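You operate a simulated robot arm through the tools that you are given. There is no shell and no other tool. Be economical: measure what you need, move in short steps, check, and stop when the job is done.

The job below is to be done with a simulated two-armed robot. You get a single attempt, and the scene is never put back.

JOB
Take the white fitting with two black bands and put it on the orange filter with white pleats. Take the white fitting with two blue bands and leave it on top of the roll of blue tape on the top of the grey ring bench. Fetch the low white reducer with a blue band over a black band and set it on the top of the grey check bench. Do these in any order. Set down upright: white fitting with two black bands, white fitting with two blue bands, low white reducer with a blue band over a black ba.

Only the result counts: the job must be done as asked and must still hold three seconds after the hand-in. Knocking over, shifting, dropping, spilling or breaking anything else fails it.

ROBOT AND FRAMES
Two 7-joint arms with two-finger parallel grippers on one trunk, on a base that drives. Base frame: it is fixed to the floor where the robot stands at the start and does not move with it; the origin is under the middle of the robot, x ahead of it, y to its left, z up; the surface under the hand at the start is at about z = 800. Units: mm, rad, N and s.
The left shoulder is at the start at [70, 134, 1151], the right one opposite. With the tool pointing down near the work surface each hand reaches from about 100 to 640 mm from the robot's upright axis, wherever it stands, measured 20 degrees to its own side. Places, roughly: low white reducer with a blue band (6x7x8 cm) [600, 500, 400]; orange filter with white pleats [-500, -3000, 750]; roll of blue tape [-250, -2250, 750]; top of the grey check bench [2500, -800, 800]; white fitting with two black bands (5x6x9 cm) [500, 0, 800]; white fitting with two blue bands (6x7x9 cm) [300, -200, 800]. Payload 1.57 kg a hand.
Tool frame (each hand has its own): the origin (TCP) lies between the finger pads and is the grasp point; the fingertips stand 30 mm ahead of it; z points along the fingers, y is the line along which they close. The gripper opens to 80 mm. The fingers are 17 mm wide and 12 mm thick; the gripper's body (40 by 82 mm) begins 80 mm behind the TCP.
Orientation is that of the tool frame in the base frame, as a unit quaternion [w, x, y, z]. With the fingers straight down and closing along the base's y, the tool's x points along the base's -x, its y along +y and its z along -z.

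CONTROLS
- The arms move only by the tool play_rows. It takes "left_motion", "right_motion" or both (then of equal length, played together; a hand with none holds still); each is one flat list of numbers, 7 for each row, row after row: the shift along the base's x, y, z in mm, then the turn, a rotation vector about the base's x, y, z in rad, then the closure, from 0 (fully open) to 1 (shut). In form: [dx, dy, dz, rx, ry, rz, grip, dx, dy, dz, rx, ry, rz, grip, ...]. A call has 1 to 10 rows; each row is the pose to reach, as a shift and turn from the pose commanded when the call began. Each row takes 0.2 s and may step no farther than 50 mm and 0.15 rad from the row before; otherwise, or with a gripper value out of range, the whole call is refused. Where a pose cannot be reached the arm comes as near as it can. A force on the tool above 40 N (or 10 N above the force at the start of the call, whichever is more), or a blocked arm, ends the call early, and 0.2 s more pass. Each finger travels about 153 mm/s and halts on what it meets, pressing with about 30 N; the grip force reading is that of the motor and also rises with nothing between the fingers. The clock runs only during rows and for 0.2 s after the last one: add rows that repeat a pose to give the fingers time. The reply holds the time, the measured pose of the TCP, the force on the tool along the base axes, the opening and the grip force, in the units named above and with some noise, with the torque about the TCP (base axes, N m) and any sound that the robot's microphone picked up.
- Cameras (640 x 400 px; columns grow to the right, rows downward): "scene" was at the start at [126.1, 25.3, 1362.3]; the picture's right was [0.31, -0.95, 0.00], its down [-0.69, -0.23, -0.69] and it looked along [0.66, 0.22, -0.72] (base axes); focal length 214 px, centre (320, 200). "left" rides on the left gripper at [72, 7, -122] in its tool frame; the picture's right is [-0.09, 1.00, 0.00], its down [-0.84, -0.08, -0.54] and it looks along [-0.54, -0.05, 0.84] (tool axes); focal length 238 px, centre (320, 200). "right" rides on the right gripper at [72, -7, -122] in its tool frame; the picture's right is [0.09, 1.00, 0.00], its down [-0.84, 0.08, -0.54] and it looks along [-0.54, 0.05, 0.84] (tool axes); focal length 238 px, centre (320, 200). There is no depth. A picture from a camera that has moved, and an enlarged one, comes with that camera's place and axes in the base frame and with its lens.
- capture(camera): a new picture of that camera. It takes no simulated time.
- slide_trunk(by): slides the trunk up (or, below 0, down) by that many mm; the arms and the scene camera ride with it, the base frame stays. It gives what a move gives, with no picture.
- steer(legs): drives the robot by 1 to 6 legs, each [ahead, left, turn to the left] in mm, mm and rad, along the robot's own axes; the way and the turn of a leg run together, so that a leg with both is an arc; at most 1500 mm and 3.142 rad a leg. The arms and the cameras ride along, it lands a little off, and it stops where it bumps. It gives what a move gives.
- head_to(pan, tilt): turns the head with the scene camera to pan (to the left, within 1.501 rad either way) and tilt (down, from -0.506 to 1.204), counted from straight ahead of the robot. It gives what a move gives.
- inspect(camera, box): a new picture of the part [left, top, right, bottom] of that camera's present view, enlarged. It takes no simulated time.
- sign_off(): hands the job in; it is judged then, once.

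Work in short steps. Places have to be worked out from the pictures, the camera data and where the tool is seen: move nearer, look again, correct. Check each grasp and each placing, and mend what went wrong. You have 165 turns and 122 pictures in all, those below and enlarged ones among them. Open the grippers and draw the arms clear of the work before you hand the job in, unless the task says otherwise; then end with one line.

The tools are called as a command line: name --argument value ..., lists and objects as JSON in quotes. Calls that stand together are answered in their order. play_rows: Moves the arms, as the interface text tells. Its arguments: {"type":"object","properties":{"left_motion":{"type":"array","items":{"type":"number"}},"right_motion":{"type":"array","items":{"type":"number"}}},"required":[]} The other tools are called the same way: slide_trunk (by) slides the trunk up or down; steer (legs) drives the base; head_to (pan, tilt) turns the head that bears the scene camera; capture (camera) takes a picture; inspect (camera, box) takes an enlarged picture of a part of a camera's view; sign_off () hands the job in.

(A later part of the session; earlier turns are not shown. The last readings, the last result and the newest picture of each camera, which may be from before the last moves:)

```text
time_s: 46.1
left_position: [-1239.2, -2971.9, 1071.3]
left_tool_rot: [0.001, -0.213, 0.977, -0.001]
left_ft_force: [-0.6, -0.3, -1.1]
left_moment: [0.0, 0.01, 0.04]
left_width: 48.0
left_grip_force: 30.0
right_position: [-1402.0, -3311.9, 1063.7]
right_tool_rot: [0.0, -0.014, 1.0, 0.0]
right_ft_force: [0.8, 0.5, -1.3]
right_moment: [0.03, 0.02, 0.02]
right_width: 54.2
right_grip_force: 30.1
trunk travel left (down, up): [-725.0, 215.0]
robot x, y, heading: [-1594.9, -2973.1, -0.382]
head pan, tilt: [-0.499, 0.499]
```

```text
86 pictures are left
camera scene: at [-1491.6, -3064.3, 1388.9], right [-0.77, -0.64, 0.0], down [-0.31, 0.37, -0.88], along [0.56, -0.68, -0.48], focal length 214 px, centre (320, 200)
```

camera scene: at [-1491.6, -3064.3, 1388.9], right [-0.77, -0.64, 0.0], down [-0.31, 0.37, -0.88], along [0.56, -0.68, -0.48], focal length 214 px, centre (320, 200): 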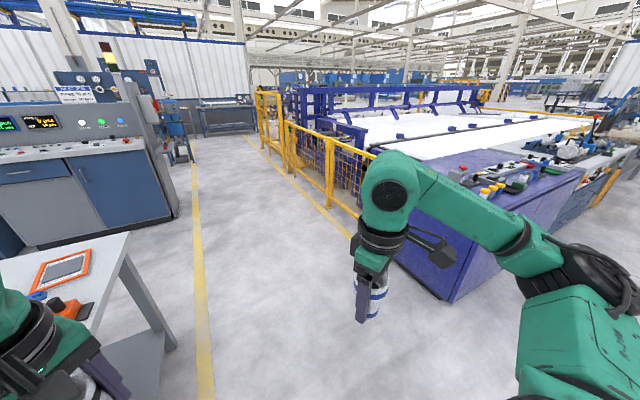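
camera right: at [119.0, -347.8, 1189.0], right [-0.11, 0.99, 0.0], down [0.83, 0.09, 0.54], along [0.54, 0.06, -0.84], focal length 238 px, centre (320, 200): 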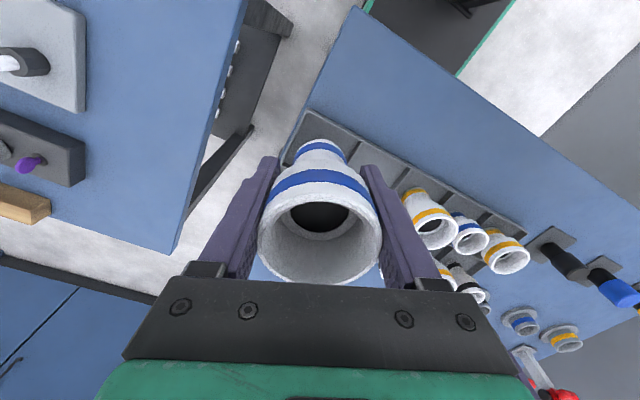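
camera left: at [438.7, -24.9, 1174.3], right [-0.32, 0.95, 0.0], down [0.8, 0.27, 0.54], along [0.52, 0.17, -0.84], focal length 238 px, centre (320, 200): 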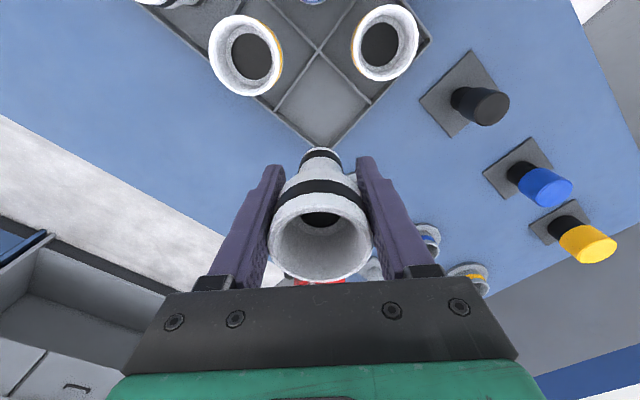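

The corridor past the bench's far end is about 1.2 m wide, and there is about 1.4 m behind the bench. I drive round the end in two legs, keeping clear of the blue machine, then turn to face the bench from behind.

steer --legs '[[896, -371, 0], [1003, 185, 0]]'

head_to --pan 0.6 --tilt 0.55

capture --camera "scene"

```text
time_s: 55.9
left_position: [418.8, -3834.9, 1071.3]
left_tool_rot: [0.0, -0.225, 0.974, -0.001]
left_ft_force: [0.3, -0.2, -0.3]
left_moment: [-0.02, 0.01, 0.0]
left_width: 47.7
left_grip_force: 29.8
right_position: [264.4, -4179.5, 1065.7]
right_tool_rot: [0.001, -0.027, 1.0, 0.0]
right_ft_force: [0.0, 0.1, -0.8]
right_moment: [-0.01, 0.02, -0.01]
right_width: 54.1
right_grip_force: 30.0
trunk travel left (down, up): [-725.0, 215.0]
robot x, y, heading: [61.5, -3845.8, -0.356]
head pan, tilt: [-0.499, 0.499]
```

```text
time_s: 57.2
left_position: [419.4, -3833.4, 1071.3]
left_tool_rot: [0.001, -0.225, 0.974, 0.0]
left_ft_force: [-0.5, -1.3, -0.8]
left_moment: [0.0, 0.0, 0.05]
left_width: 48.1
left_grip_force: 29.9
right_position: [265.6, -4179.5, 1065.3]
right_tool_rot: [0.0, -0.026, 1.0, 0.0]
right_ft_force: [-0.1, 0.3, -0.6]
right_moment: [0.02, -0.01, -0.01]
right_width: 54.2
right_grip_force: 29.9
trunk travel left (down, up): [-725.0, 215.0]
robot x, y, heading: [63.2, -3849.0, -0.358]
head pan, tilt: [0.6, 0.55]
```

```text
85 pictures are left
camera scene: at [196.4, -3843.2, 1384.3], right [0.24, -0.97, 0.0], down [-0.51, -0.13, -0.85], along [0.83, 0.2, -0.52], focal length 214 px, centre (320, 200)
```

scene: 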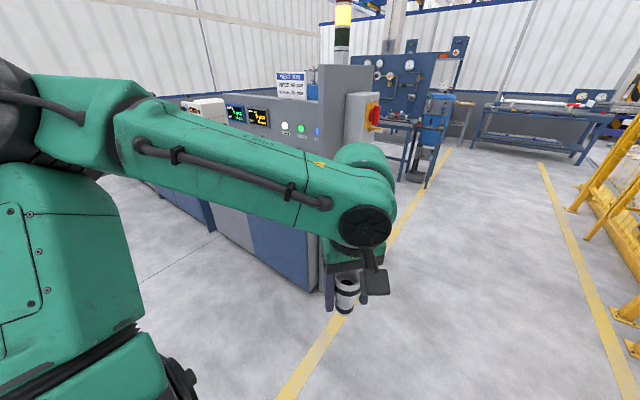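

There is open space here, with the console about 1.1 m away. I turn in place to heading ≈2.73 to face the bench's back side.

steer --legs '[[0, 0, 1.54], [0, 0, 1.54]]'

head_to --pan -0.2 --tilt 0.55

capture --camera "scene"

```text
time_s: 65.3
left_position: [-293.8, -3854.9, 1070.4]
left_tool_rot: [-0.001, 0.976, 0.218, -0.001]
left_ft_force: [-0.3, 0.4, -0.9]
left_moment: [-0.02, 0.01, -0.02]
left_width: 47.4
left_grip_force: 29.8
right_position: [-133.9, -3512.0, 1065.6]
right_tool_rot: [0.001, 1.0, 0.02, 0.0]
right_ft_force: [0.7, 0.3, -0.5]
right_moment: [-0.02, -0.02, 0.03]
right_width: 54.4
right_grip_force: 30.3
trunk travel left (down, up): [-725.0, 215.0]
robot x, y, heading: [62.1, -3848.8, 2.77]
head pan, tilt: [0.6, 0.55]
```

```text
time_s: 66.4
left_position: [-294.9, -3855.2, 1070.1]
left_tool_rot: [-0.001, 0.976, 0.218, -0.001]
left_ft_force: [-0.6, 0.3, -0.9]
left_moment: [0.0, -0.05, -0.01]
left_width: 47.3
left_grip_force: 30.4
right_position: [-135.5, -3512.6, 1065.3]
right_tool_rot: [0.0, 1.0, 0.018, 0.0]
right_ft_force: [-0.5, 0.9, -1.6]
right_moment: [-0.02, -0.01, 0.03]
right_width: 54.3
right_grip_force: 30.5
trunk travel left (down, up): [-725.0, 215.0]
robot x, y, heading: [60.3, -3847.7, 2.769]
head pan, tilt: [-0.201, 0.55]
```

```text
84 pictures are left
camera scene: at [-60.4, -3780.0, 1384.3], right [0.54, 0.84, 0.0], down [0.44, -0.28, -0.85], along [-0.72, 0.46, -0.52], focal length 214 px, centre (320, 200)
```

scene: 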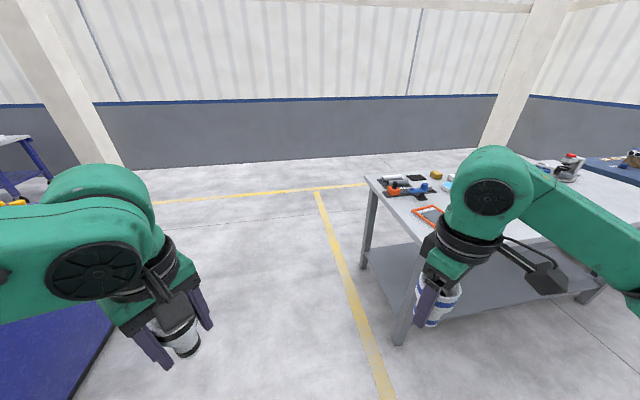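

The bench end is to my right. I sidestep right along its back side, staying well off, then look again.

steer --legs '[[11, -656, -0.03]]'

head_to --pan 0.0 --tilt 0.75

capture --camera "scene"

```text
time_s: 70.0
left_position: [-62.1, -3242.5, 1069.9]
left_tool_rot: [-0.002, 0.979, 0.203, -0.002]
left_ft_force: [0.4, -0.6, -1.0]
left_moment: [0.0, -0.02, 0.0]
left_width: 47.1
left_grip_force: 30.0
right_position: [107.0, -2906.6, 1066.4]
right_tool_rot: [-0.001, 1.0, 0.004, 0.0]
right_ft_force: [0.8, -0.1, -1.6]
right_moment: [0.0, 0.0, 0.0]
right_width: 54.3
right_grip_force: 29.9
trunk travel left (down, up): [-725.0, 215.0]
robot x, y, heading: [295.5, -3245.0, 2.737]
head pan, tilt: [-0.201, 0.55]
```

```text
time_s: 70.7
left_position: [-61.4, -3242.1, 1070.6]
left_tool_rot: [0.0, 0.979, 0.203, 0.0]
left_ft_force: [-0.3, 0.2, -1.1]
left_moment: [-0.03, 0.0, 0.03]
left_width: 47.3
left_grip_force: 30.2
right_position: [107.2, -2905.8, 1065.5]
right_tool_rot: [0.0, 1.0, 0.004, 0.0]
right_ft_force: [0.0, -0.2, -0.7]
right_moment: [-0.02, 0.01, 0.0]
right_width: 54.2
right_grip_force: 30.8
trunk travel left (down, up): [-725.0, 215.0]
robot x, y, heading: [295.8, -3244.5, 2.741]
head pan, tilt: [0.0, 0.75]
```

```text
83 pictures are left
camera scene: at [172.7, -3193.2, 1367.0], right [0.39, 0.92, 0.0], down [0.63, -0.27, -0.73], along [-0.67, 0.29, -0.68], focal length 214 px, centre (320, 200)
```

scene: 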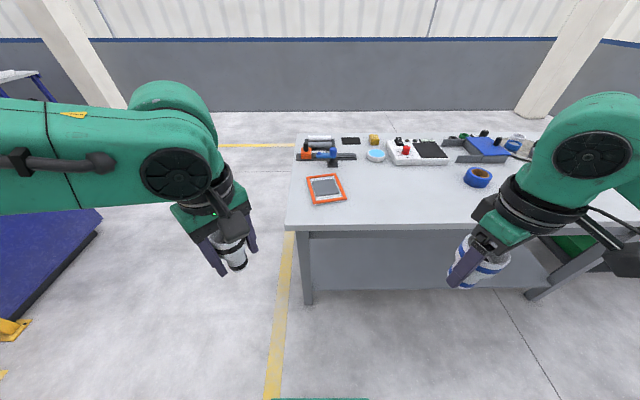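

Positions refined: filter ≈[-481,-2881] and tape ≈[-270,-2212], with the bench's back edge through [-332,-3103] along (.41,.91). I drive to within about 230 mm of the edge, with the filter slightly to my left.

steer --legs '[[0, -142, -0.02], [390, 0, 0]]'

head_to --pan 0.1 --tilt 1.0

capture --camera "scene"

capture --camera "left"

```text
time_s: 74.1
left_position: [-356.0, -2947.8, 1070.8]
left_tool_rot: [0.0, 0.981, 0.194, -0.003]
left_ft_force: [0.2, -0.6, -1.2]
left_moment: [-0.05, 0.04, 0.02]
left_width: 47.5
left_grip_force: 30.6
right_position: [-181.5, -2612.0, 1066.6]
right_tool_rot: [0.0, 1.0, -0.004, -0.001]
right_ft_force: [0.4, 0.7, -1.2]
right_moment: [0.0, -0.01, -0.04]
right_width: 54.1
right_grip_force: 29.8
trunk travel left (down, up): [-725.0, 215.0]
robot x, y, heading: [1.4, -2954.3, 2.718]
head pan, tilt: [0.0, 0.75]
```

```text
time_s: 74.9
left_position: [-356.8, -2946.3, 1069.9]
left_tool_rot: [0.001, 0.981, 0.195, -0.001]
left_ft_force: [-0.5, -0.4, -1.2]
left_moment: [-0.02, -0.01, -0.03]
left_width: 47.2
left_grip_force: 30.1
right_position: [-182.8, -2611.4, 1065.6]
right_tool_rot: [0.0, 1.0, -0.004, 0.0]
right_ft_force: [-0.2, -0.3, -1.3]
right_moment: [0.01, -0.01, 0.03]
right_width: 54.1
right_grip_force: 30.0
trunk travel left (down, up): [-725.0, 215.0]
robot x, y, heading: [-1.3, -2956.5, 2.718]
head pan, tilt: [0.099, 1.0]
```

```text
82 pictures are left
camera scene: at [-112.9, -2912.8, 1347.8], right [0.32, 0.95, 0.0], down [0.8, -0.27, -0.54], along [-0.51, 0.17, -0.84], focal length 214 px, centre (320, 200)
```

scene: 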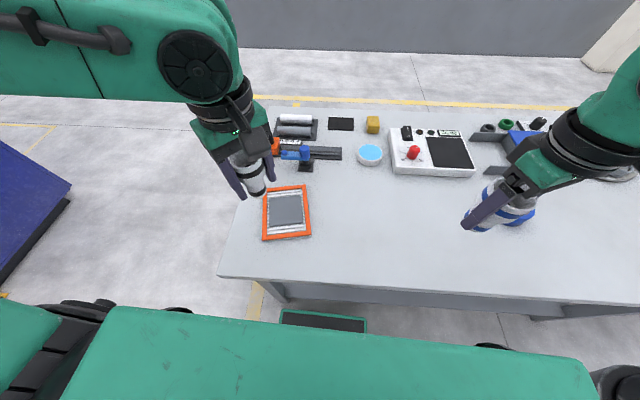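

```text
81 pictures are left
camera left: at [-287.5, -2926.1, 1192.3], right [0.29, -0.96, 0.0], down [-0.8, -0.25, 0.54], along [-0.52, -0.16, -0.84], focal length 238 px, centre (320, 200)
```

left: 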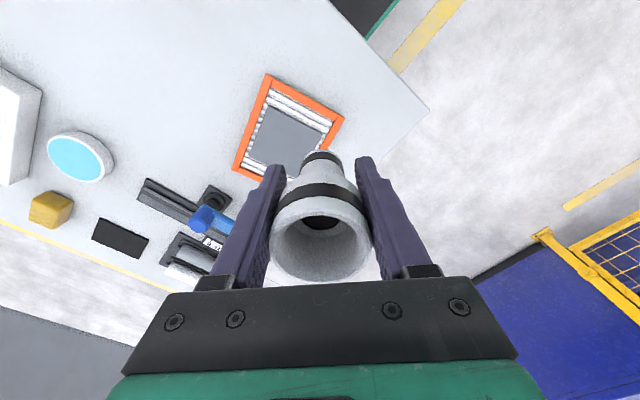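

The orange filter lies flat with a grey square in the middle. I enlarge it to see its surface and height.

inspect --camera "scene" --box '[230, 170, 340, 250]'

inspect --camera "left" --box '[210, 60, 370, 190]'

```text
5.00 times, centred on (285, 210) of scene
camera zoom: at [-112.9, -2912.8, 1347.8], right [0.32, 0.95, 0.0], down [0.8, -0.27, -0.54], along [-0.51, 0.17, -0.84], focal length 1072 px, centre (495, 150)
```

zoom: 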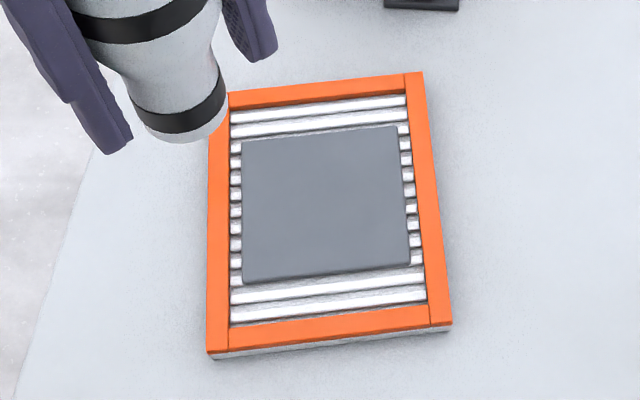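

```text
3.08 times, centred on (290, 125) of left
camera zoom: at [-287.5, -2926.1, 1192.3], right [0.29, -0.96, 0.0], down [-0.8, -0.25, 0.54], along [-0.52, -0.16, -0.84], focal length 733 px, centre (412, 431)
```

zoom: 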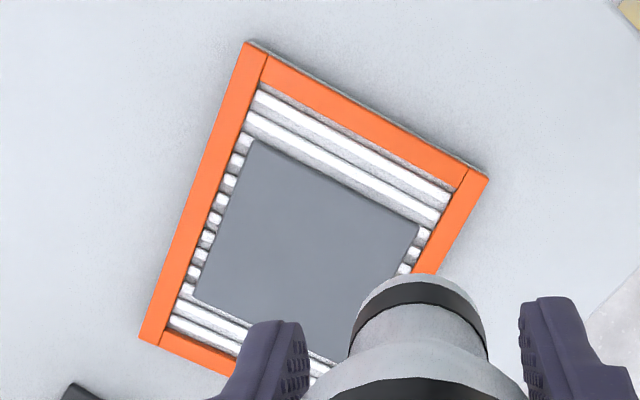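

The grey plate on the filter is centred at about [-452,-2908]. I bring the black fitting over it at about z 900.

play_rows --left_motion '[-19, 7.6, -34, 0, 0, 0, 1, -38, 15.2, -68, 0, 0, 0, 1, -57, 22.8, -102, 0, 0, 0, 1, -76, 30.4, -136, 0, 0, 0, 1, -95, 38, -170, 0, 0, 0, 1, -95, 38, -170, 0, 0, 0, 1]'

capture --camera "left"

inspect --camera "scene" --box '[200, 130, 380, 270]'

```text
time_s: 76.3
left_position: [-450.1, -2909.2, 902.7]
left_tool_rot: [0.0, 0.981, 0.194, -0.002]
left_ft_force: [0.2, -0.3, -0.1]
left_moment: [0.01, 0.02, -0.03]
left_width: 47.1
left_grip_force: 29.4
right_position: [-180.5, -2611.8, 1064.6]
right_tool_rot: [0.0, 1.0, -0.004, -0.001]
right_ft_force: [0.2, 0.1, -0.7]
right_moment: [0.01, 0.05, -0.02]
right_width: 54.2
right_grip_force: 30.0
trunk travel left (down, up): [-725.0, 215.0]
robot x, y, heading: [-2.3, -2955.0, 2.723]
head pan, tilt: [0.099, 1.0]
```

```text
78 pictures are left
camera left: at [-379.9, -2889.0, 1024.7], right [0.29, -0.96, 0.0], down [-0.8, -0.25, 0.54], along [-0.52, -0.16, -0.84], focal length 238 px, centre (320, 200)
```

left: 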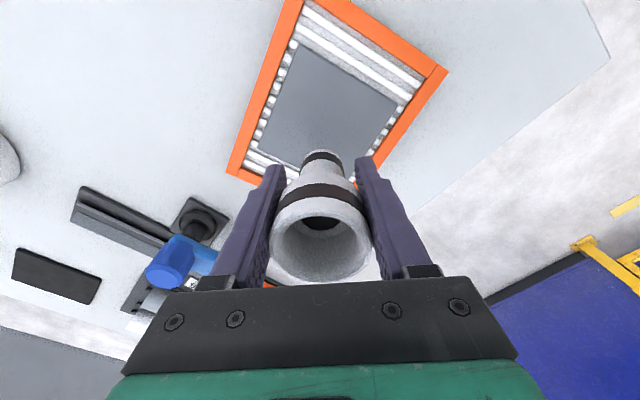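

```text
2.86 times, centred on (290, 200) of scene
camera zoom: at [-111.6, -2913.1, 1347.9], right [0.31, 0.95, 0.0], down [0.8, -0.27, -0.54], along [-0.51, 0.17, -0.84], focal length 613 px, centre (406, 200)
```

zoom: 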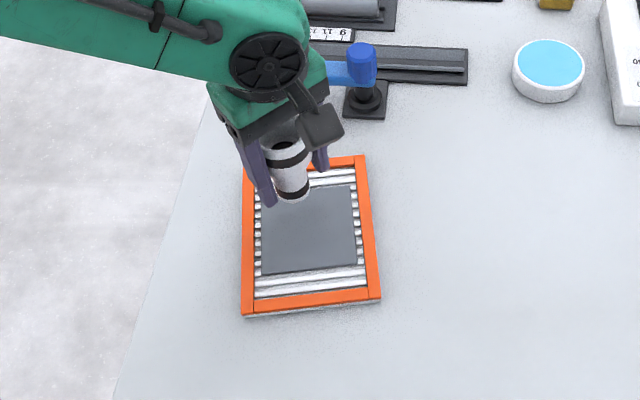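

Triangulating both views puts the plate top nearer z≈820-830 and the centre at [-427,-2909]. I shift +22 mm in x at the same height and recheck.

play_rows --left_motion '[22, 0, 0, 0, 0, 0, 1, 22, 0, 0, 0, 0, 0, 1]'

inspect --camera "left" --box '[210, 30, 450, 200]'

inspect --camera "scene" --box '[220, 150, 350, 250]'

```text
time_s: 76.9
left_position: [-426.5, -2909.1, 901.8]
left_tool_rot: [-0.001, 0.981, 0.194, -0.001]
left_ft_force: [1.1, -0.4, -0.1]
left_moment: [0.01, -0.02, 0.0]
left_width: 47.0
left_grip_force: 29.9
right_position: [-182.0, -2612.1, 1066.6]
right_tool_rot: [-0.001, 1.0, -0.005, 0.0]
right_ft_force: [0.7, 0.1, -0.3]
right_moment: [0.0, -0.02, 0.02]
right_width: 54.5
right_grip_force: 30.5
trunk travel left (down, up): [-725.0, 215.0]
robot x, y, heading: [-1.6, -2954.1, 2.72]
head pan, tilt: [0.099, 1.0]
```

```text
2.35 times, centred on (330, 115) of left
camera zoom: at [-358.2, -2888.4, 1023.3], right [0.29, -0.96, 0.0], down [-0.8, -0.25, 0.54], along [-0.52, -0.16, -0.84], focal length 561 px, centre (296, 400)
```

zoom: 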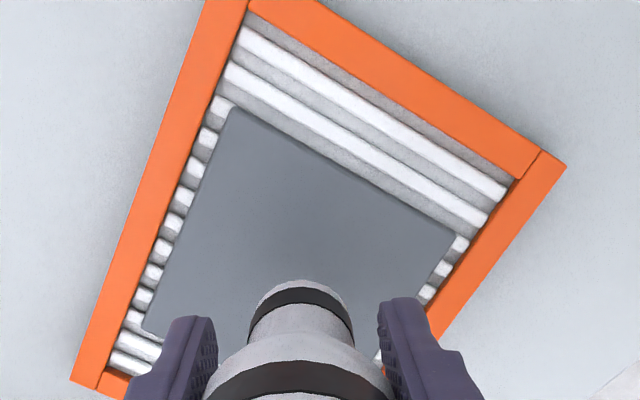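

```text
4.00 times, centred on (285, 200) of scene
camera zoom: at [-112.5, -2913.0, 1347.8], right [0.31, 0.95, 0.0], down [0.8, -0.27, -0.54], along [-0.51, 0.17, -0.84], focal length 858 px, centre (460, 200)
```

zoom: 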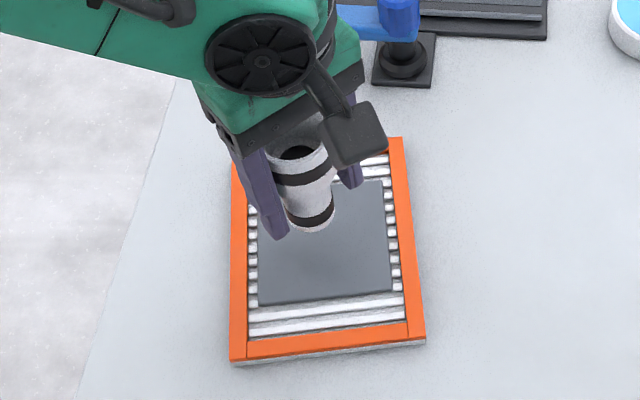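

The target centre is now [-430,-2912] at z≈822. I correct by (-3.5,-3) and lower in small steps, watching the force.

play_rows --left_motion '[-3.5, -3, -8, 0, 0, 0, 1, -3.5, -3, -16, 0, 0, 0, 1, -3.5, -3, -22, 0, 0, 0, 1, -3.5, -3, -26, 0, 0, 0, 1]'

inspect --camera "scene" --box '[220, 150, 350, 250]'

```text
time_s: 77.9
left_position: [-432.9, -2911.9, 875.1]
left_tool_rot: [-0.001, 0.981, 0.195, -0.002]
left_ft_force: [0.1, 0.2, -1.1]
left_moment: [0.03, 0.0, 0.02]
left_width: 47.0
left_grip_force: 30.1
right_position: [-182.3, -2610.9, 1066.4]
right_tool_rot: [0.0, 1.0, -0.005, 0.0]
right_ft_force: [-0.6, 0.4, -1.4]
right_moment: [0.0, -0.03, 0.0]
right_width: 54.4
right_grip_force: 30.2
trunk travel left (down, up): [-725.0, 215.0]
robot x, y, heading: [0.0, -2954.3, 2.723]
head pan, tilt: [0.099, 1.0]
```

```text
4.00 times, centred on (285, 200) of scene
camera zoom: at [-112.6, -2913.0, 1347.8], right [0.31, 0.95, 0.0], down [0.8, -0.27, -0.54], along [-0.51, 0.17, -0.84], focal length 858 px, centre (460, 200)
```

zoom: 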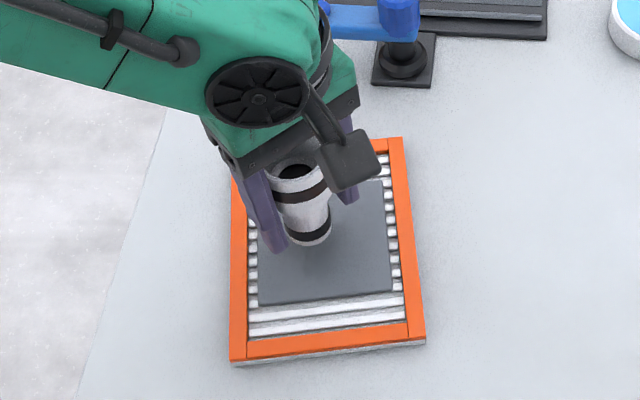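

It's near the plate centre and still just above it. I shift 4 mm in +y and continue down in small steps until contact.

play_rows --left_motion '[1, 4, -3, 0, 0, 0, 1, 1, 4, -6, 0, 0, 0, 1, 1, 4, -9, 0, 0, 0, 1]'

```text
time_s: 78.7
left_position: [-434.6, -2907.0, 866.3]
left_tool_rot: [-0.001, 0.981, 0.194, -0.001]
left_ft_force: [-0.1, -0.2, 0.0]
left_moment: [-0.01, -0.04, 0.0]
left_width: 47.0
left_grip_force: 29.5
right_position: [-182.6, -2612.2, 1065.6]
right_tool_rot: [0.001, 1.0, -0.005, 0.0]
right_ft_force: [0.3, -0.5, -0.6]
right_moment: [-0.03, 0.01, -0.03]
right_width: 54.3
right_grip_force: 30.2
trunk travel left (down, up): [-725.0, 215.0]
robot x, y, heading: [-1.9, -2954.7, 2.718]
head pan, tilt: [0.099, 1.0]
```

No contact yet, so I keep lowering by 3 mm steps.

play_rows --left_motion '[0, 0, -3, 0, 0, 0, 1, 0, 0, -6, 0, 0, 0, 1, 0, 0, -9, 0, 0, 0, 1]'

inspect --camera "scene" --box '[220, 150, 350, 250]'

```text
time_s: 79.5
left_position: [-433.9, -2906.9, 859.4]
left_tool_rot: [-0.003, 0.981, 0.195, -0.005]
left_ft_force: [0.1, -2.4, 21.7]
left_moment: [-0.1, 0.23, -0.04]
left_width: 47.1
left_grip_force: 30.2
right_position: [-178.3, -2612.4, 1067.2]
right_tool_rot: [-0.002, 1.0, -0.004, -0.002]
right_ft_force: [0.1, 0.7, -0.6]
right_moment: [0.01, -0.03, -0.04]
right_width: 54.1
right_grip_force: 29.9
trunk travel left (down, up): [-725.0, 215.0]
robot x, y, heading: [-0.7, -2958.1, 2.727]
head pan, tilt: [0.099, 1.0]
```

```text
4.00 times, centred on (285, 200) of scene
camera zoom: at [-109.0, -2914.5, 1348.6], right [0.31, 0.95, 0.0], down [0.8, -0.26, -0.54], along [-0.51, 0.17, -0.84], focal length 858 px, centre (460, 200)
```

zoom: 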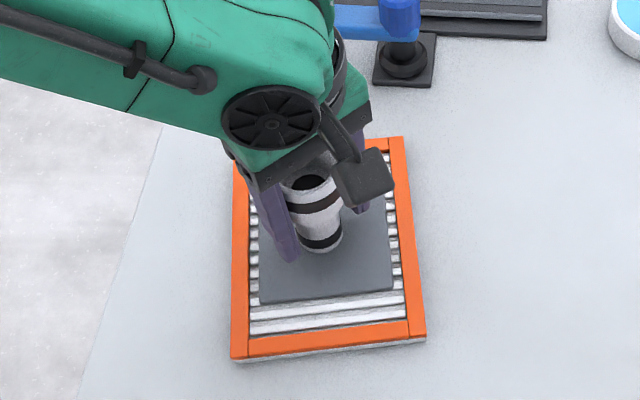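

There is contact at 22 N and the fitting is centred on the plate. I ease off slightly, open, and rise straight up.

play_rows --left_motion '[0, 0, 2.5, 0, 0, 0, 1, 0, 0, 2.5, 0, 0, 0, 0.7, 0, 0, 2.5, 0, 0, 0, 0.3, 0, 0, 2.5, 0, 0, 0, 0, 0, 0, 20, 0, 0, 0, 0, 0, 0, 60, 0, 0, 0, 0, 0, 0, 105, 0, 0, 0, 0, 0, 0, 150, 0, 0, 0, 0, 0, 0, 190, 0, 0, 0, 0]'

capture --camera "left"

inspect --camera "scene" --box '[220, 150, 350, 250]'

```text
time_s: 81.5
left_position: [-429.8, -2908.5, 1048.2]
left_tool_rot: [0.0, 0.981, 0.194, -0.001]
left_ft_force: [0.1, 0.6, 0.0]
left_moment: [0.01, 0.0, -0.02]
left_width: 80.2
left_grip_force: 0.0
right_position: [-180.7, -2610.7, 1066.0]
right_tool_rot: [0.0, 1.0, -0.005, -0.001]
right_ft_force: [0.5, -0.4, -0.9]
right_moment: [-0.02, 0.02, -0.02]
right_width: 54.4
right_grip_force: 29.8
trunk travel left (down, up): [-725.0, 215.0]
robot x, y, heading: [-1.8, -2953.5, 2.72]
head pan, tilt: [0.099, 1.0]
```

```text
72 pictures are left
camera left: at [-360.3, -2889.7, 1169.8], right [0.29, -0.96, 0.0], down [-0.8, -0.25, 0.54], along [-0.52, -0.16, -0.84], focal length 238 px, centre (320, 200)
```

left: 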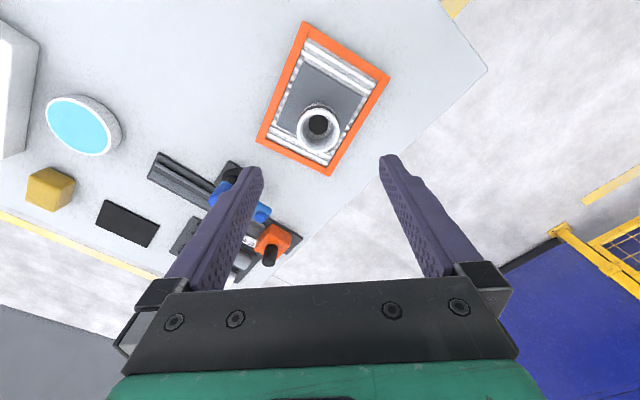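

```text
4.00 times, centred on (285, 200) of scene
camera zoom: at [-111.3, -2912.9, 1347.8], right [0.31, 0.95, 0.0], down [0.8, -0.27, -0.54], along [-0.51, 0.17, -0.84], focal length 858 px, centre (460, 200)
```

zoom: 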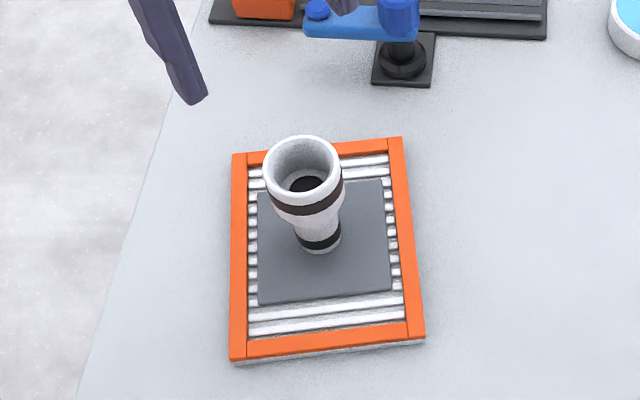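

The black fitting stands upright on the filter plate. Next I sidestep right along the bench toward the tape roll.

steer --legs '[[0, -450, 0]]'

head_to --pan -0.3 --tilt 0.95

capture --camera "scene"

capture --camera "right"

```text
time_s: 84.2
left_position: [-251.0, -2503.9, 1046.0]
left_tool_rot: [0.0, 0.981, 0.196, -0.001]
left_ft_force: [-0.4, 0.3, 0.0]
left_moment: [0.01, 0.01, -0.03]
left_width: 80.1
left_grip_force: 0.0
right_position: [-2.3, -2204.1, 1065.8]
right_tool_rot: [0.0, 1.0, -0.002, 0.0]
right_ft_force: [-0.3, 0.3, -1.6]
right_moment: [-0.03, 0.01, -0.01]
right_width: 54.2
right_grip_force: 30.7
trunk travel left (down, up): [-725.0, 215.0]
robot x, y, heading: [177.5, -2548.9, 2.725]
head pan, tilt: [0.099, 1.0]
```

```text
time_s: 85.0
left_position: [-249.1, -2504.4, 1047.7]
left_tool_rot: [-0.001, 0.981, 0.196, -0.001]
left_ft_force: [-0.4, 0.8, 0.3]
left_moment: [-0.02, -0.02, 0.01]
left_width: 80.1
left_grip_force: 0.1
right_position: [-1.4, -2203.9, 1065.4]
right_tool_rot: [0.0, 1.0, -0.003, 0.0]
right_ft_force: [0.1, -0.2, -1.5]
right_moment: [-0.02, 0.02, 0.0]
right_width: 54.3
right_grip_force: 29.9
trunk travel left (down, up): [-725.0, 215.0]
robot x, y, heading: [183.7, -2546.9, 2.725]
head pan, tilt: [-0.3, 0.949]
```

```text
70 pictures are left
camera scene: at [80.0, -2479.3, 1351.4], right [0.66, 0.75, 0.0], down [0.61, -0.53, -0.58], along [-0.44, 0.38, -0.81], focal length 214 px, centre (320, 200)
```

scene: 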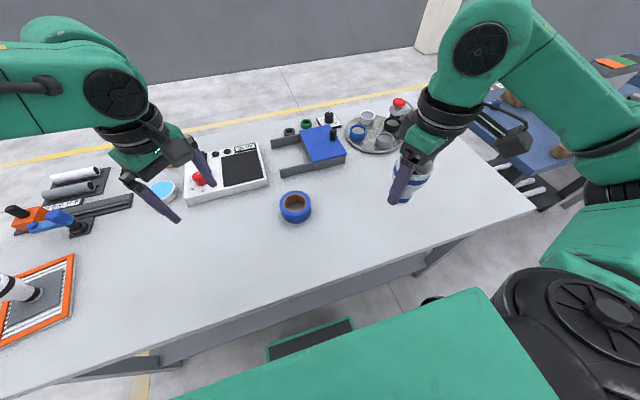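

```text
69 pictures are left
camera right: at [69.7, -2199.1, 1189.2], right [0.09, -1.0, 0.0], down [-0.84, -0.07, 0.54], along [-0.54, -0.05, -0.84], focal length 238 px, centre (320, 200)
```

right: 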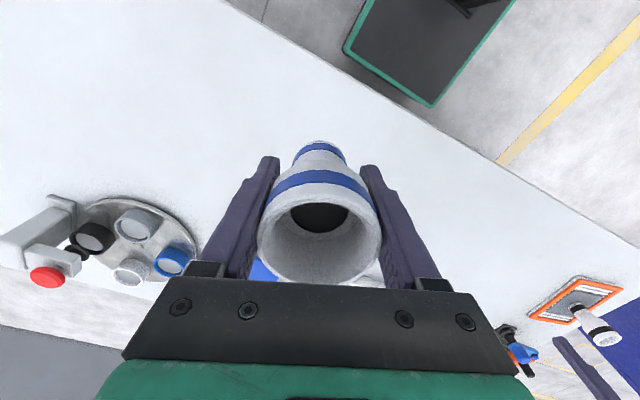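

The tape is at about [-237,-2300], nearly straight ahead. I sidestep 100 mm left so it sits comfortably in the right hand's zone.

steer --legs '[[0, 100, 0]]'

inspect --camera "scene" --box '[250, 140, 450, 270]'

```text
time_s: 86.2
left_position: [-290.4, -2594.6, 1046.7]
left_tool_rot: [0.001, 0.98, 0.197, -0.002]
left_ft_force: [0.0, 1.1, -0.7]
left_moment: [-0.01, 0.02, 0.0]
left_width: 80.2
left_grip_force: 0.0
right_position: [-41.5, -2294.3, 1065.6]
right_tool_rot: [0.0, 1.0, -0.002, -0.001]
right_ft_force: [-0.6, -0.2, -0.7]
right_moment: [-0.01, 0.0, -0.04]
right_width: 54.2
right_grip_force: 29.9
trunk travel left (down, up): [-725.0, 215.0]
robot x, y, heading: [140.8, -2642.5, 2.727]
head pan, tilt: [-0.3, 0.949]
```

```text
3.08 times, centred on (350, 205) of scene
camera zoom: at [40.3, -2569.1, 1351.3], right [0.66, 0.76, 0.0], down [0.61, -0.53, -0.58], along [-0.44, 0.38, -0.81], focal length 660 px, centre (228, 185)
```

zoom: 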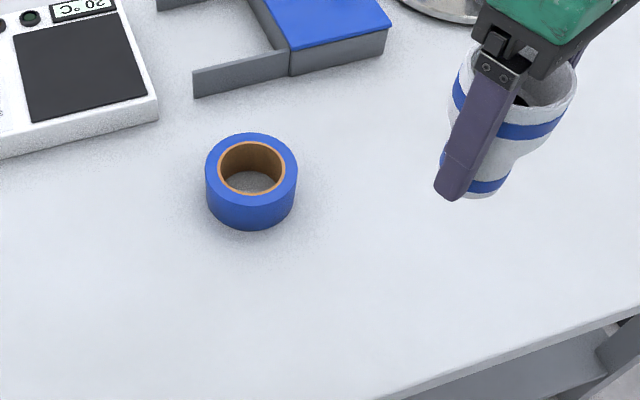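

The tape roll is ring-shaped, so I need to compare its hole with the fitting's base. I enlarge both.

inspect --camera "scene" --box '[300, 170, 360, 220]'

inspect --camera "scene" --box '[370, 140, 440, 220]'

```text
8.00 times, centred on (330, 195) of scene
camera zoom: at [40.3, -2569.1, 1351.3], right [0.66, 0.76, 0.0], down [0.61, -0.53, -0.58], along [-0.44, 0.38, -0.81], focal length 1716 px, centre (240, 240)
```

zoom: 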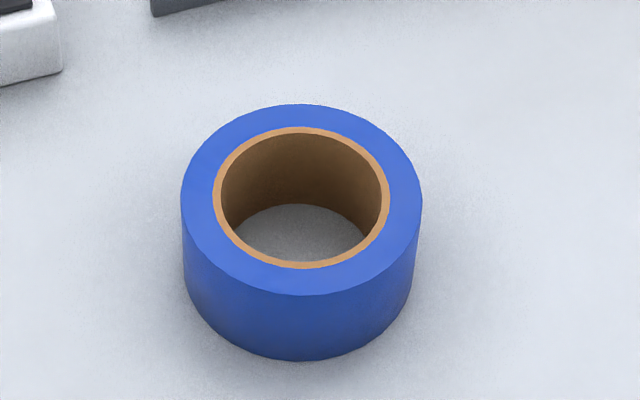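

```text
5.00 times, centred on (405, 180) of scene
camera zoom: at [40.3, -2569.1, 1351.3], right [0.66, 0.76, 0.0], down [0.61, -0.53, -0.58], along [-0.44, 0.38, -0.81], focal length 1072 px, centre (-105, 300)
```

zoom: 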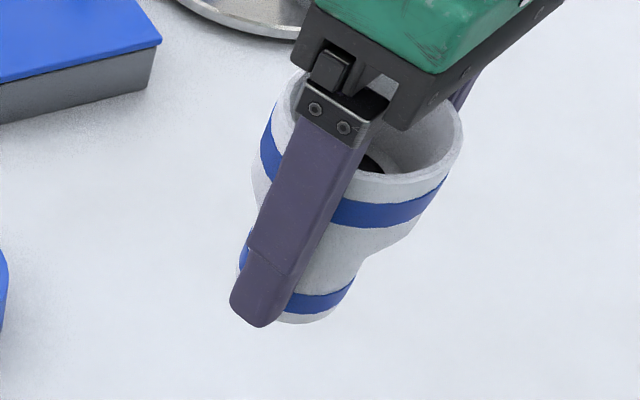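

The tape is about 90 mm across, about 42 mm tall, with a 64 mm hole, and the fitting's base is only about 44 mm, so centred it would drop through. I'll set it on the ring wall, offset about 35 mm from the centre toward the camera, where its centre of mass is well supported. First I bring it above [-213,-2322].

play_rows --right_motion '[-28.6, -4.7, -20, 0, 0, 0, 1, -57.2, -9.4, -45, 0, 0, 0, 1, -85.8, -14, -70, 0, 0, 0, 1, -114, -18.7, -95, 0, 0, 0, 1, -143, -23.4, -120, 0, 0, 0, 1, -171.5, -28, -145, 0, 0, 0, 1, -171.5, -28, -145, 0, 0, 0, 1]'

inspect --camera "scene" --box '[280, 140, 390, 230]'

capture --camera "right"

```text
time_s: 87.8
left_position: [-290.1, -2595.1, 1049.5]
left_tool_rot: [-0.001, 0.98, 0.197, -0.001]
left_ft_force: [0.4, 0.0, -0.2]
left_moment: [0.01, 0.01, 0.01]
left_width: 80.1
left_grip_force: 0.0
right_position: [-215.2, -2322.3, 917.3]
right_tool_rot: [0.0, 1.0, -0.003, 0.0]
right_ft_force: [-0.1, 0.2, 0.0]
right_moment: [-0.03, 0.0, -0.04]
right_width: 54.3
right_grip_force: 29.9
trunk travel left (down, up): [-725.0, 215.0]
robot x, y, heading: [139.0, -2639.1, 2.731]
head pan, tilt: [-0.3, 0.949]
```

```text
4.44 times, centred on (335, 185) of scene
camera zoom: at [40.4, -2570.5, 1351.4], right [0.66, 0.76, 0.0], down [0.61, -0.53, -0.58], along [-0.44, 0.38, -0.81], focal length 953 px, centre (253, 267)
```

zoom: 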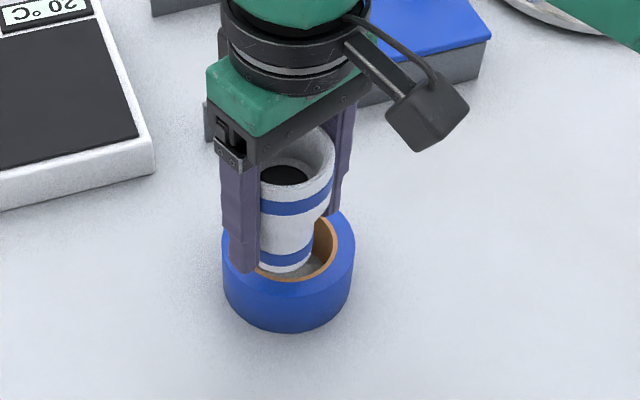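

```text
64 pictures are left
camera right: at [-143.1, -2318.3, 1041.4], right [0.09, -1.0, 0.0], down [-0.84, -0.07, 0.54], along [-0.54, -0.05, -0.84], focal length 238 px, centre (320, 200)
```

right: 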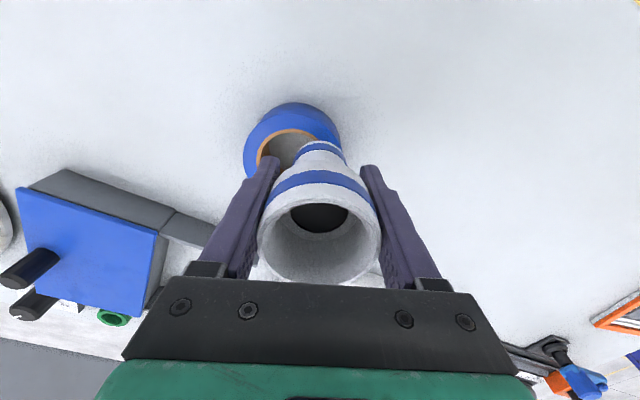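

Both views put the tape centre at [-234,-2298], so the current offset is about 30 mm. I shift (+5,-2) and lower to just above the ring.

play_rows --right_motion '[5, -2, -10, 0, 0, 0, 1, 5, -2, -20, 0, 0, 0, 1, 5, -2, -27, 0, 0, 0, 1]'

inspect --camera "scene" --box '[300, 160, 380, 220]'

inspect --camera "right" --box '[220, 80, 400, 200]'

```text
time_s: 88.6
left_position: [-290.9, -2596.1, 1047.8]
left_tool_rot: [-0.001, 0.98, 0.197, 0.0]
left_ft_force: [0.6, -0.5, 0.6]
left_moment: [-0.01, -0.01, 0.0]
left_width: 80.1
left_grip_force: 0.1
right_position: [-210.4, -2325.7, 893.2]
right_tool_rot: [0.0, 1.0, -0.001, 0.0]
right_ft_force: [-1.0, 0.3, -1.1]
right_moment: [0.02, -0.01, -0.03]
right_width: 54.3
right_grip_force: 30.5
trunk travel left (down, up): [-725.0, 215.0]
robot x, y, heading: [141.3, -2635.5, 2.725]
head pan, tilt: [-0.3, 0.949]
```

```text
6.67 times, centred on (340, 190) of scene
camera zoom: at [39.2, -2570.7, 1351.4], right [0.66, 0.76, 0.0], down [0.61, -0.53, -0.58], along [-0.44, 0.38, -0.81], focal length 1430 px, centre (187, 267)
```

zoom: 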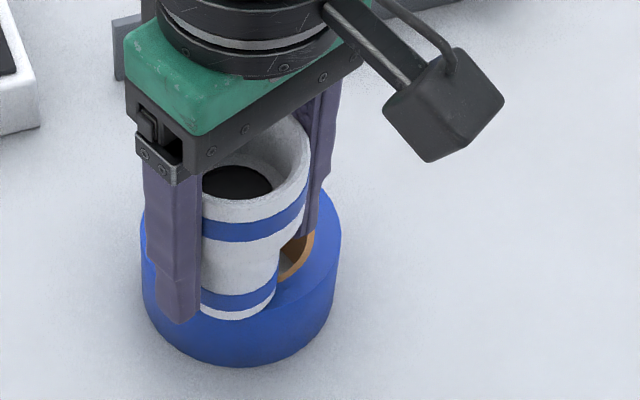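

```text
3.33 times, centred on (310, 140) of right
camera zoom: at [-138.9, -2320.4, 1016.1], right [0.09, -1.0, 0.0], down [-0.84, -0.07, 0.54], along [-0.54, -0.05, -0.84], focal length 794 px, centre (353, 400)
```

zoom: 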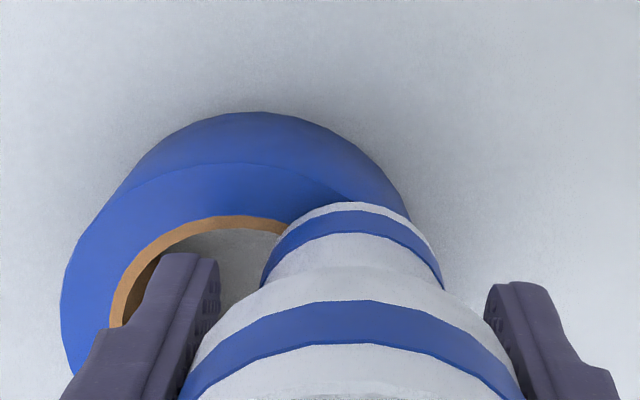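

The base sits over the near ring wall as intended, with about 12 mm overhang outside. I lower in 3 mm steps to contact.

play_rows --right_motion '[-0.5, 1, -3, 0, 0, 0, 1, -0.5, 1, -6, 0, 0, 0, 1, -0.5, 1, -9, 0, 0, 0, 1]'

```text
time_s: 89.4
left_position: [-287.1, -2596.8, 1049.4]
left_tool_rot: [-0.001, 0.981, 0.196, -0.002]
left_ft_force: [0.3, 0.1, 0.4]
left_moment: [0.01, -0.02, -0.01]
left_width: 80.1
left_grip_force: 0.1
right_position: [-210.3, -2325.4, 885.2]
right_tool_rot: [-0.001, 1.0, -0.002, -0.002]
right_ft_force: [-0.7, 0.5, 22.4]
right_moment: [-0.01, 0.04, -0.02]
right_width: 55.0
right_grip_force: 29.8
trunk travel left (down, up): [-725.0, 215.0]
robot x, y, heading: [138.9, -2633.0, 2.728]
head pan, tilt: [-0.3, 0.949]
```

Contact at z 885, with almost no moment. I check the placement before releasing.

inspect --camera "scene" --box '[300, 160, 380, 220]'

inspect --camera "right" --box '[220, 80, 400, 200]'

```text
6.67 times, centred on (340, 190) of scene
camera zoom: at [42.0, -2573.1, 1352.0], right [0.66, 0.76, 0.0], down [0.61, -0.53, -0.58], along [-0.44, 0.38, -0.81], focal length 1430 px, centre (187, 267)
```

zoom: 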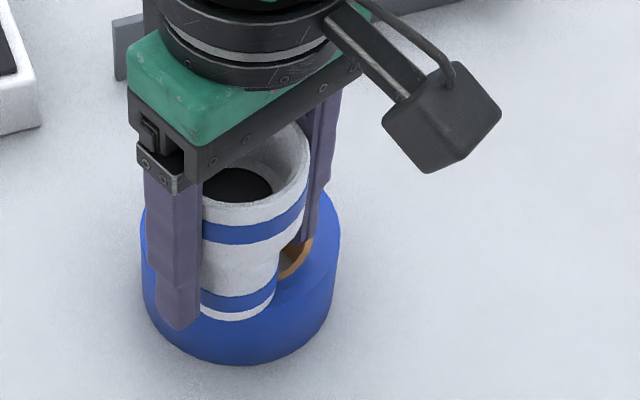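

```text
3.33 times, centred on (310, 140) of right
camera zoom: at [-137.6, -2320.5, 1010.3], right [0.09, -1.0, 0.0], down [-0.83, -0.07, 0.55], along [-0.55, -0.05, -0.84], focal length 794 px, centre (353, 400)
```

zoom: 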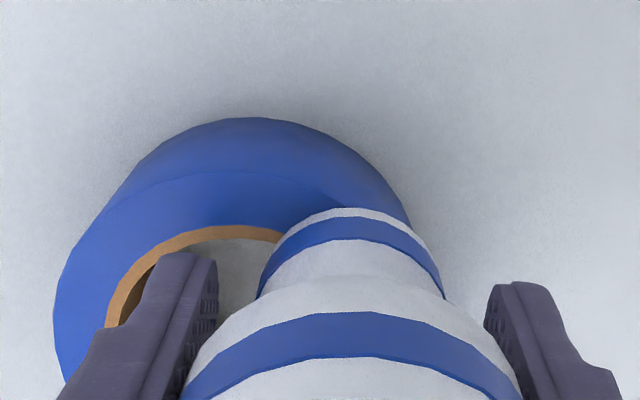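

Measured in both pictures, the offset is only about 28-30 mm, which leaves a thin margin on the hole side. I lift slightly, shift 5-6 mm further out, and touch down again.

play_rows --right_motion '[0, 0, 8, 0, 0, 0, 1, 4, -4, 8, 0, 0, 0, 1, 4, -4, 4, 0, 0, 0, 1, 4, -4, 1, 0, 0, 0, 1]'

inspect --camera "scene" --box '[300, 160, 380, 220]'

inspect --camera "right" --box '[220, 80, 400, 200]'

```text
time_s: 90.4
left_position: [-288.5, -2597.2, 1047.5]
left_tool_rot: [-0.001, 0.981, 0.196, -0.002]
left_ft_force: [0.6, 0.2, -0.4]
left_moment: [0.0, 0.02, 0.02]
left_width: 80.0
left_grip_force: 0.2
right_position: [-205.7, -2330.1, 887.5]
right_tool_rot: [-0.001, 1.0, -0.002, -0.002]
right_ft_force: [0.0, 1.6, 10.6]
right_moment: [0.04, 0.02, -0.02]
right_width: 54.4
right_grip_force: 29.8
trunk travel left (down, up): [-725.0, 215.0]
robot x, y, heading: [138.3, -2638.6, 2.725]
head pan, tilt: [-0.3, 0.949]
```

```text
6.67 times, centred on (340, 190) of scene
camera zoom: at [41.5, -2572.1, 1351.8], right [0.66, 0.76, 0.0], down [0.61, -0.53, -0.58], along [-0.44, 0.38, -0.81], focal length 1430 px, centre (187, 267)
```

zoom: 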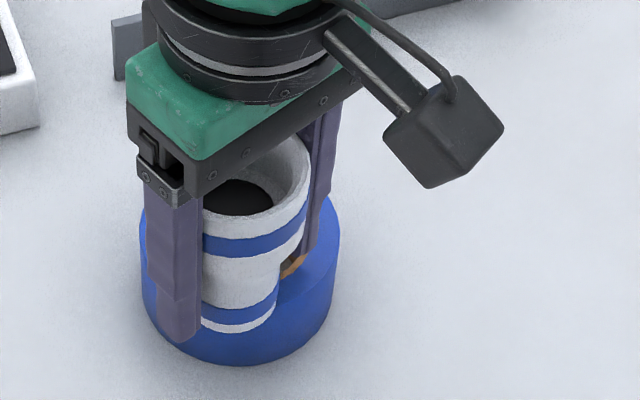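

```text
3.33 times, centred on (310, 140) of right
camera zoom: at [-133.1, -2324.3, 1010.4], right [0.09, -1.0, 0.0], down [-0.83, -0.07, 0.55], along [-0.54, -0.05, -0.84], focal length 794 px, centre (353, 400)
```

zoom: 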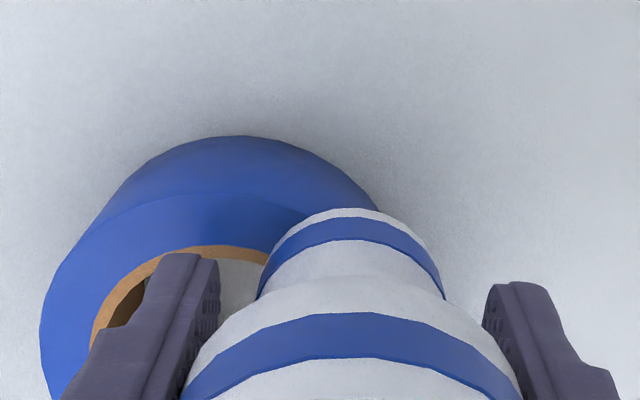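

The offset is now about 34 mm, contact is at 10 N, and the tape hasn't moved. I open in steps and hold before rising.

play_rows --right_motion '[0, 0, 1, 0, 0, 0, 0.8, 0, 0, 1, 0, 0, 0, 0.5, 0, 0, 1, 0, 0, 0, 0.2, 0, 0, 1, 0, 0, 0, 0, 0, 0, 1, 0, 0, 0, 0]'

inspect --camera "scene" --box '[300, 160, 380, 220]'

```text
time_s: 91.6
left_position: [-291.2, -2595.9, 1047.6]
left_tool_rot: [-0.001, 0.98, 0.197, -0.001]
left_ft_force: [0.3, -0.1, -0.1]
left_moment: [0.01, -0.03, -0.01]
left_width: 80.1
left_grip_force: 0.1
right_position: [-206.5, -2328.1, 884.9]
right_tool_rot: [0.001, 1.0, -0.002, 0.0]
right_ft_force: [0.4, 0.0, -0.4]
right_moment: [0.0, -0.01, 0.02]
right_width: 79.8
right_grip_force: 0.1
trunk travel left (down, up): [-725.0, 215.0]
robot x, y, heading: [142.3, -2636.6, 2.731]
head pan, tilt: [-0.3, 0.949]
```

```text
6.67 times, centred on (340, 190) of scene
camera zoom: at [39.4, -2570.6, 1351.3], right [0.66, 0.76, 0.0], down [0.61, -0.53, -0.58], along [-0.44, 0.38, -0.81], focal length 1430 px, centre (187, 267)
```

zoom: 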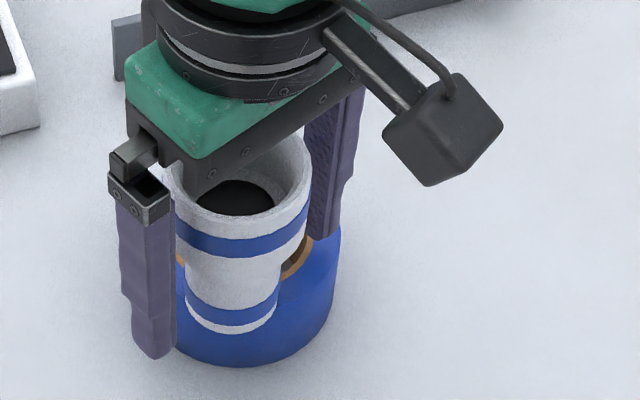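

It stands upright on its own. I rise straight up slowly and verify.

play_rows --right_motion '[0, 0, 15, 0, 0, 0, 0, 0, 0, 45, 0, 0, 0, 0, 0, 0, 85, 0, 0, 0, 0, 0, 0, 130, 0, 0, 0, 0, 0, 0, 175, 0, 0, 0, 0, 0, 0, 200, 0, 0, 0, 0]'

inspect --camera "scene" --box '[300, 150, 400, 225]'

capture --camera "right"

```text
time_s: 93.0
left_position: [-291.2, -2594.7, 1048.1]
left_tool_rot: [0.0, 0.981, 0.196, 0.0]
left_ft_force: [-0.1, -0.1, -0.2]
left_moment: [0.03, 0.0, -0.02]
left_width: 79.9
left_grip_force: 0.1
right_position: [-206.0, -2326.2, 1085.6]
right_tool_rot: [0.0, 1.0, -0.002, 0.0]
right_ft_force: [-0.6, -0.1, -0.2]
right_moment: [0.0, 0.03, 0.02]
right_width: 79.9
right_grip_force: 0.0
trunk travel left (down, up): [-725.0, 215.0]
robot x, y, heading: [140.3, -2638.1, 2.73]
head pan, tilt: [-0.3, 0.949]
```

```text
5.33 times, centred on (350, 188) of scene
camera zoom: at [40.1, -2571.4, 1351.4], right [0.66, 0.76, 0.0], down [0.61, -0.53, -0.58], along [-0.44, 0.38, -0.81], focal length 1144 px, centre (160, 267)
```

zoom: 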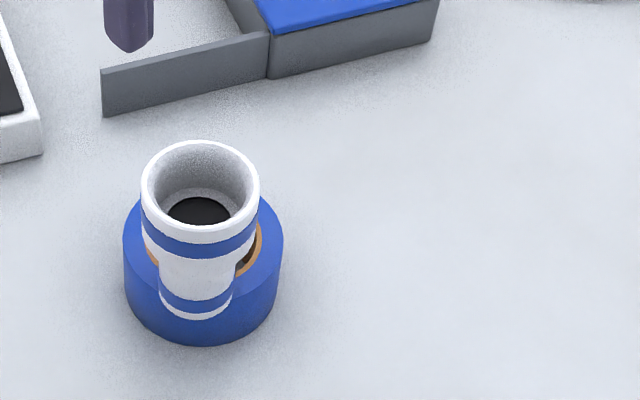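

```text
55 pictures are left
camera right: at [-133.8, -2322.2, 1209.0], right [0.09, -1.0, 0.0], down [-0.84, -0.07, 0.54], along [-0.54, -0.05, -0.84], focal length 238 px, centre (320, 200)
```

right: 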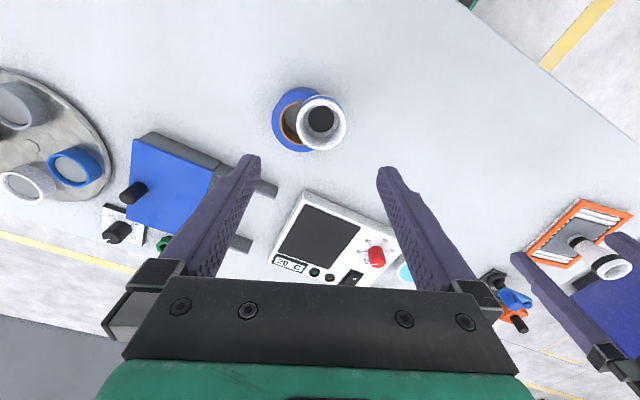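

The blue fitting stands on the tape. The reducer at [600,500,400] must be on the lower shelf of the first bench, about 180 mm in from its front edge, so I go back round to the front. I back off, slide past the bench end and turn around.

steer --legs '[[-400, 0, 0], [-28, 1081, 0], [0, 0, -1.57], [0, 0, -1.57]]'

```text
time_s: 108.2
left_position: [514.1, -3837.4, 1047.7]
left_tool_rot: [0.001, -0.189, 0.982, -0.001]
left_ft_force: [-0.6, 0.1, -0.2]
left_moment: [0.01, -0.01, -0.03]
left_width: 79.8
left_grip_force: 0.1
right_position: [424.7, -4105.0, 1085.4]
right_tool_rot: [-0.001, 0.01, 1.0, 0.0]
right_ft_force: [-0.7, 0.0, 0.5]
right_moment: [0.0, -0.02, -0.01]
right_width: 80.2
right_grip_force: 0.0
trunk travel left (down, up): [-725.0, 215.0]
robot x, y, heading: [83.4, -3785.5, -0.429]
head pan, tilt: [-0.3, 0.949]
```

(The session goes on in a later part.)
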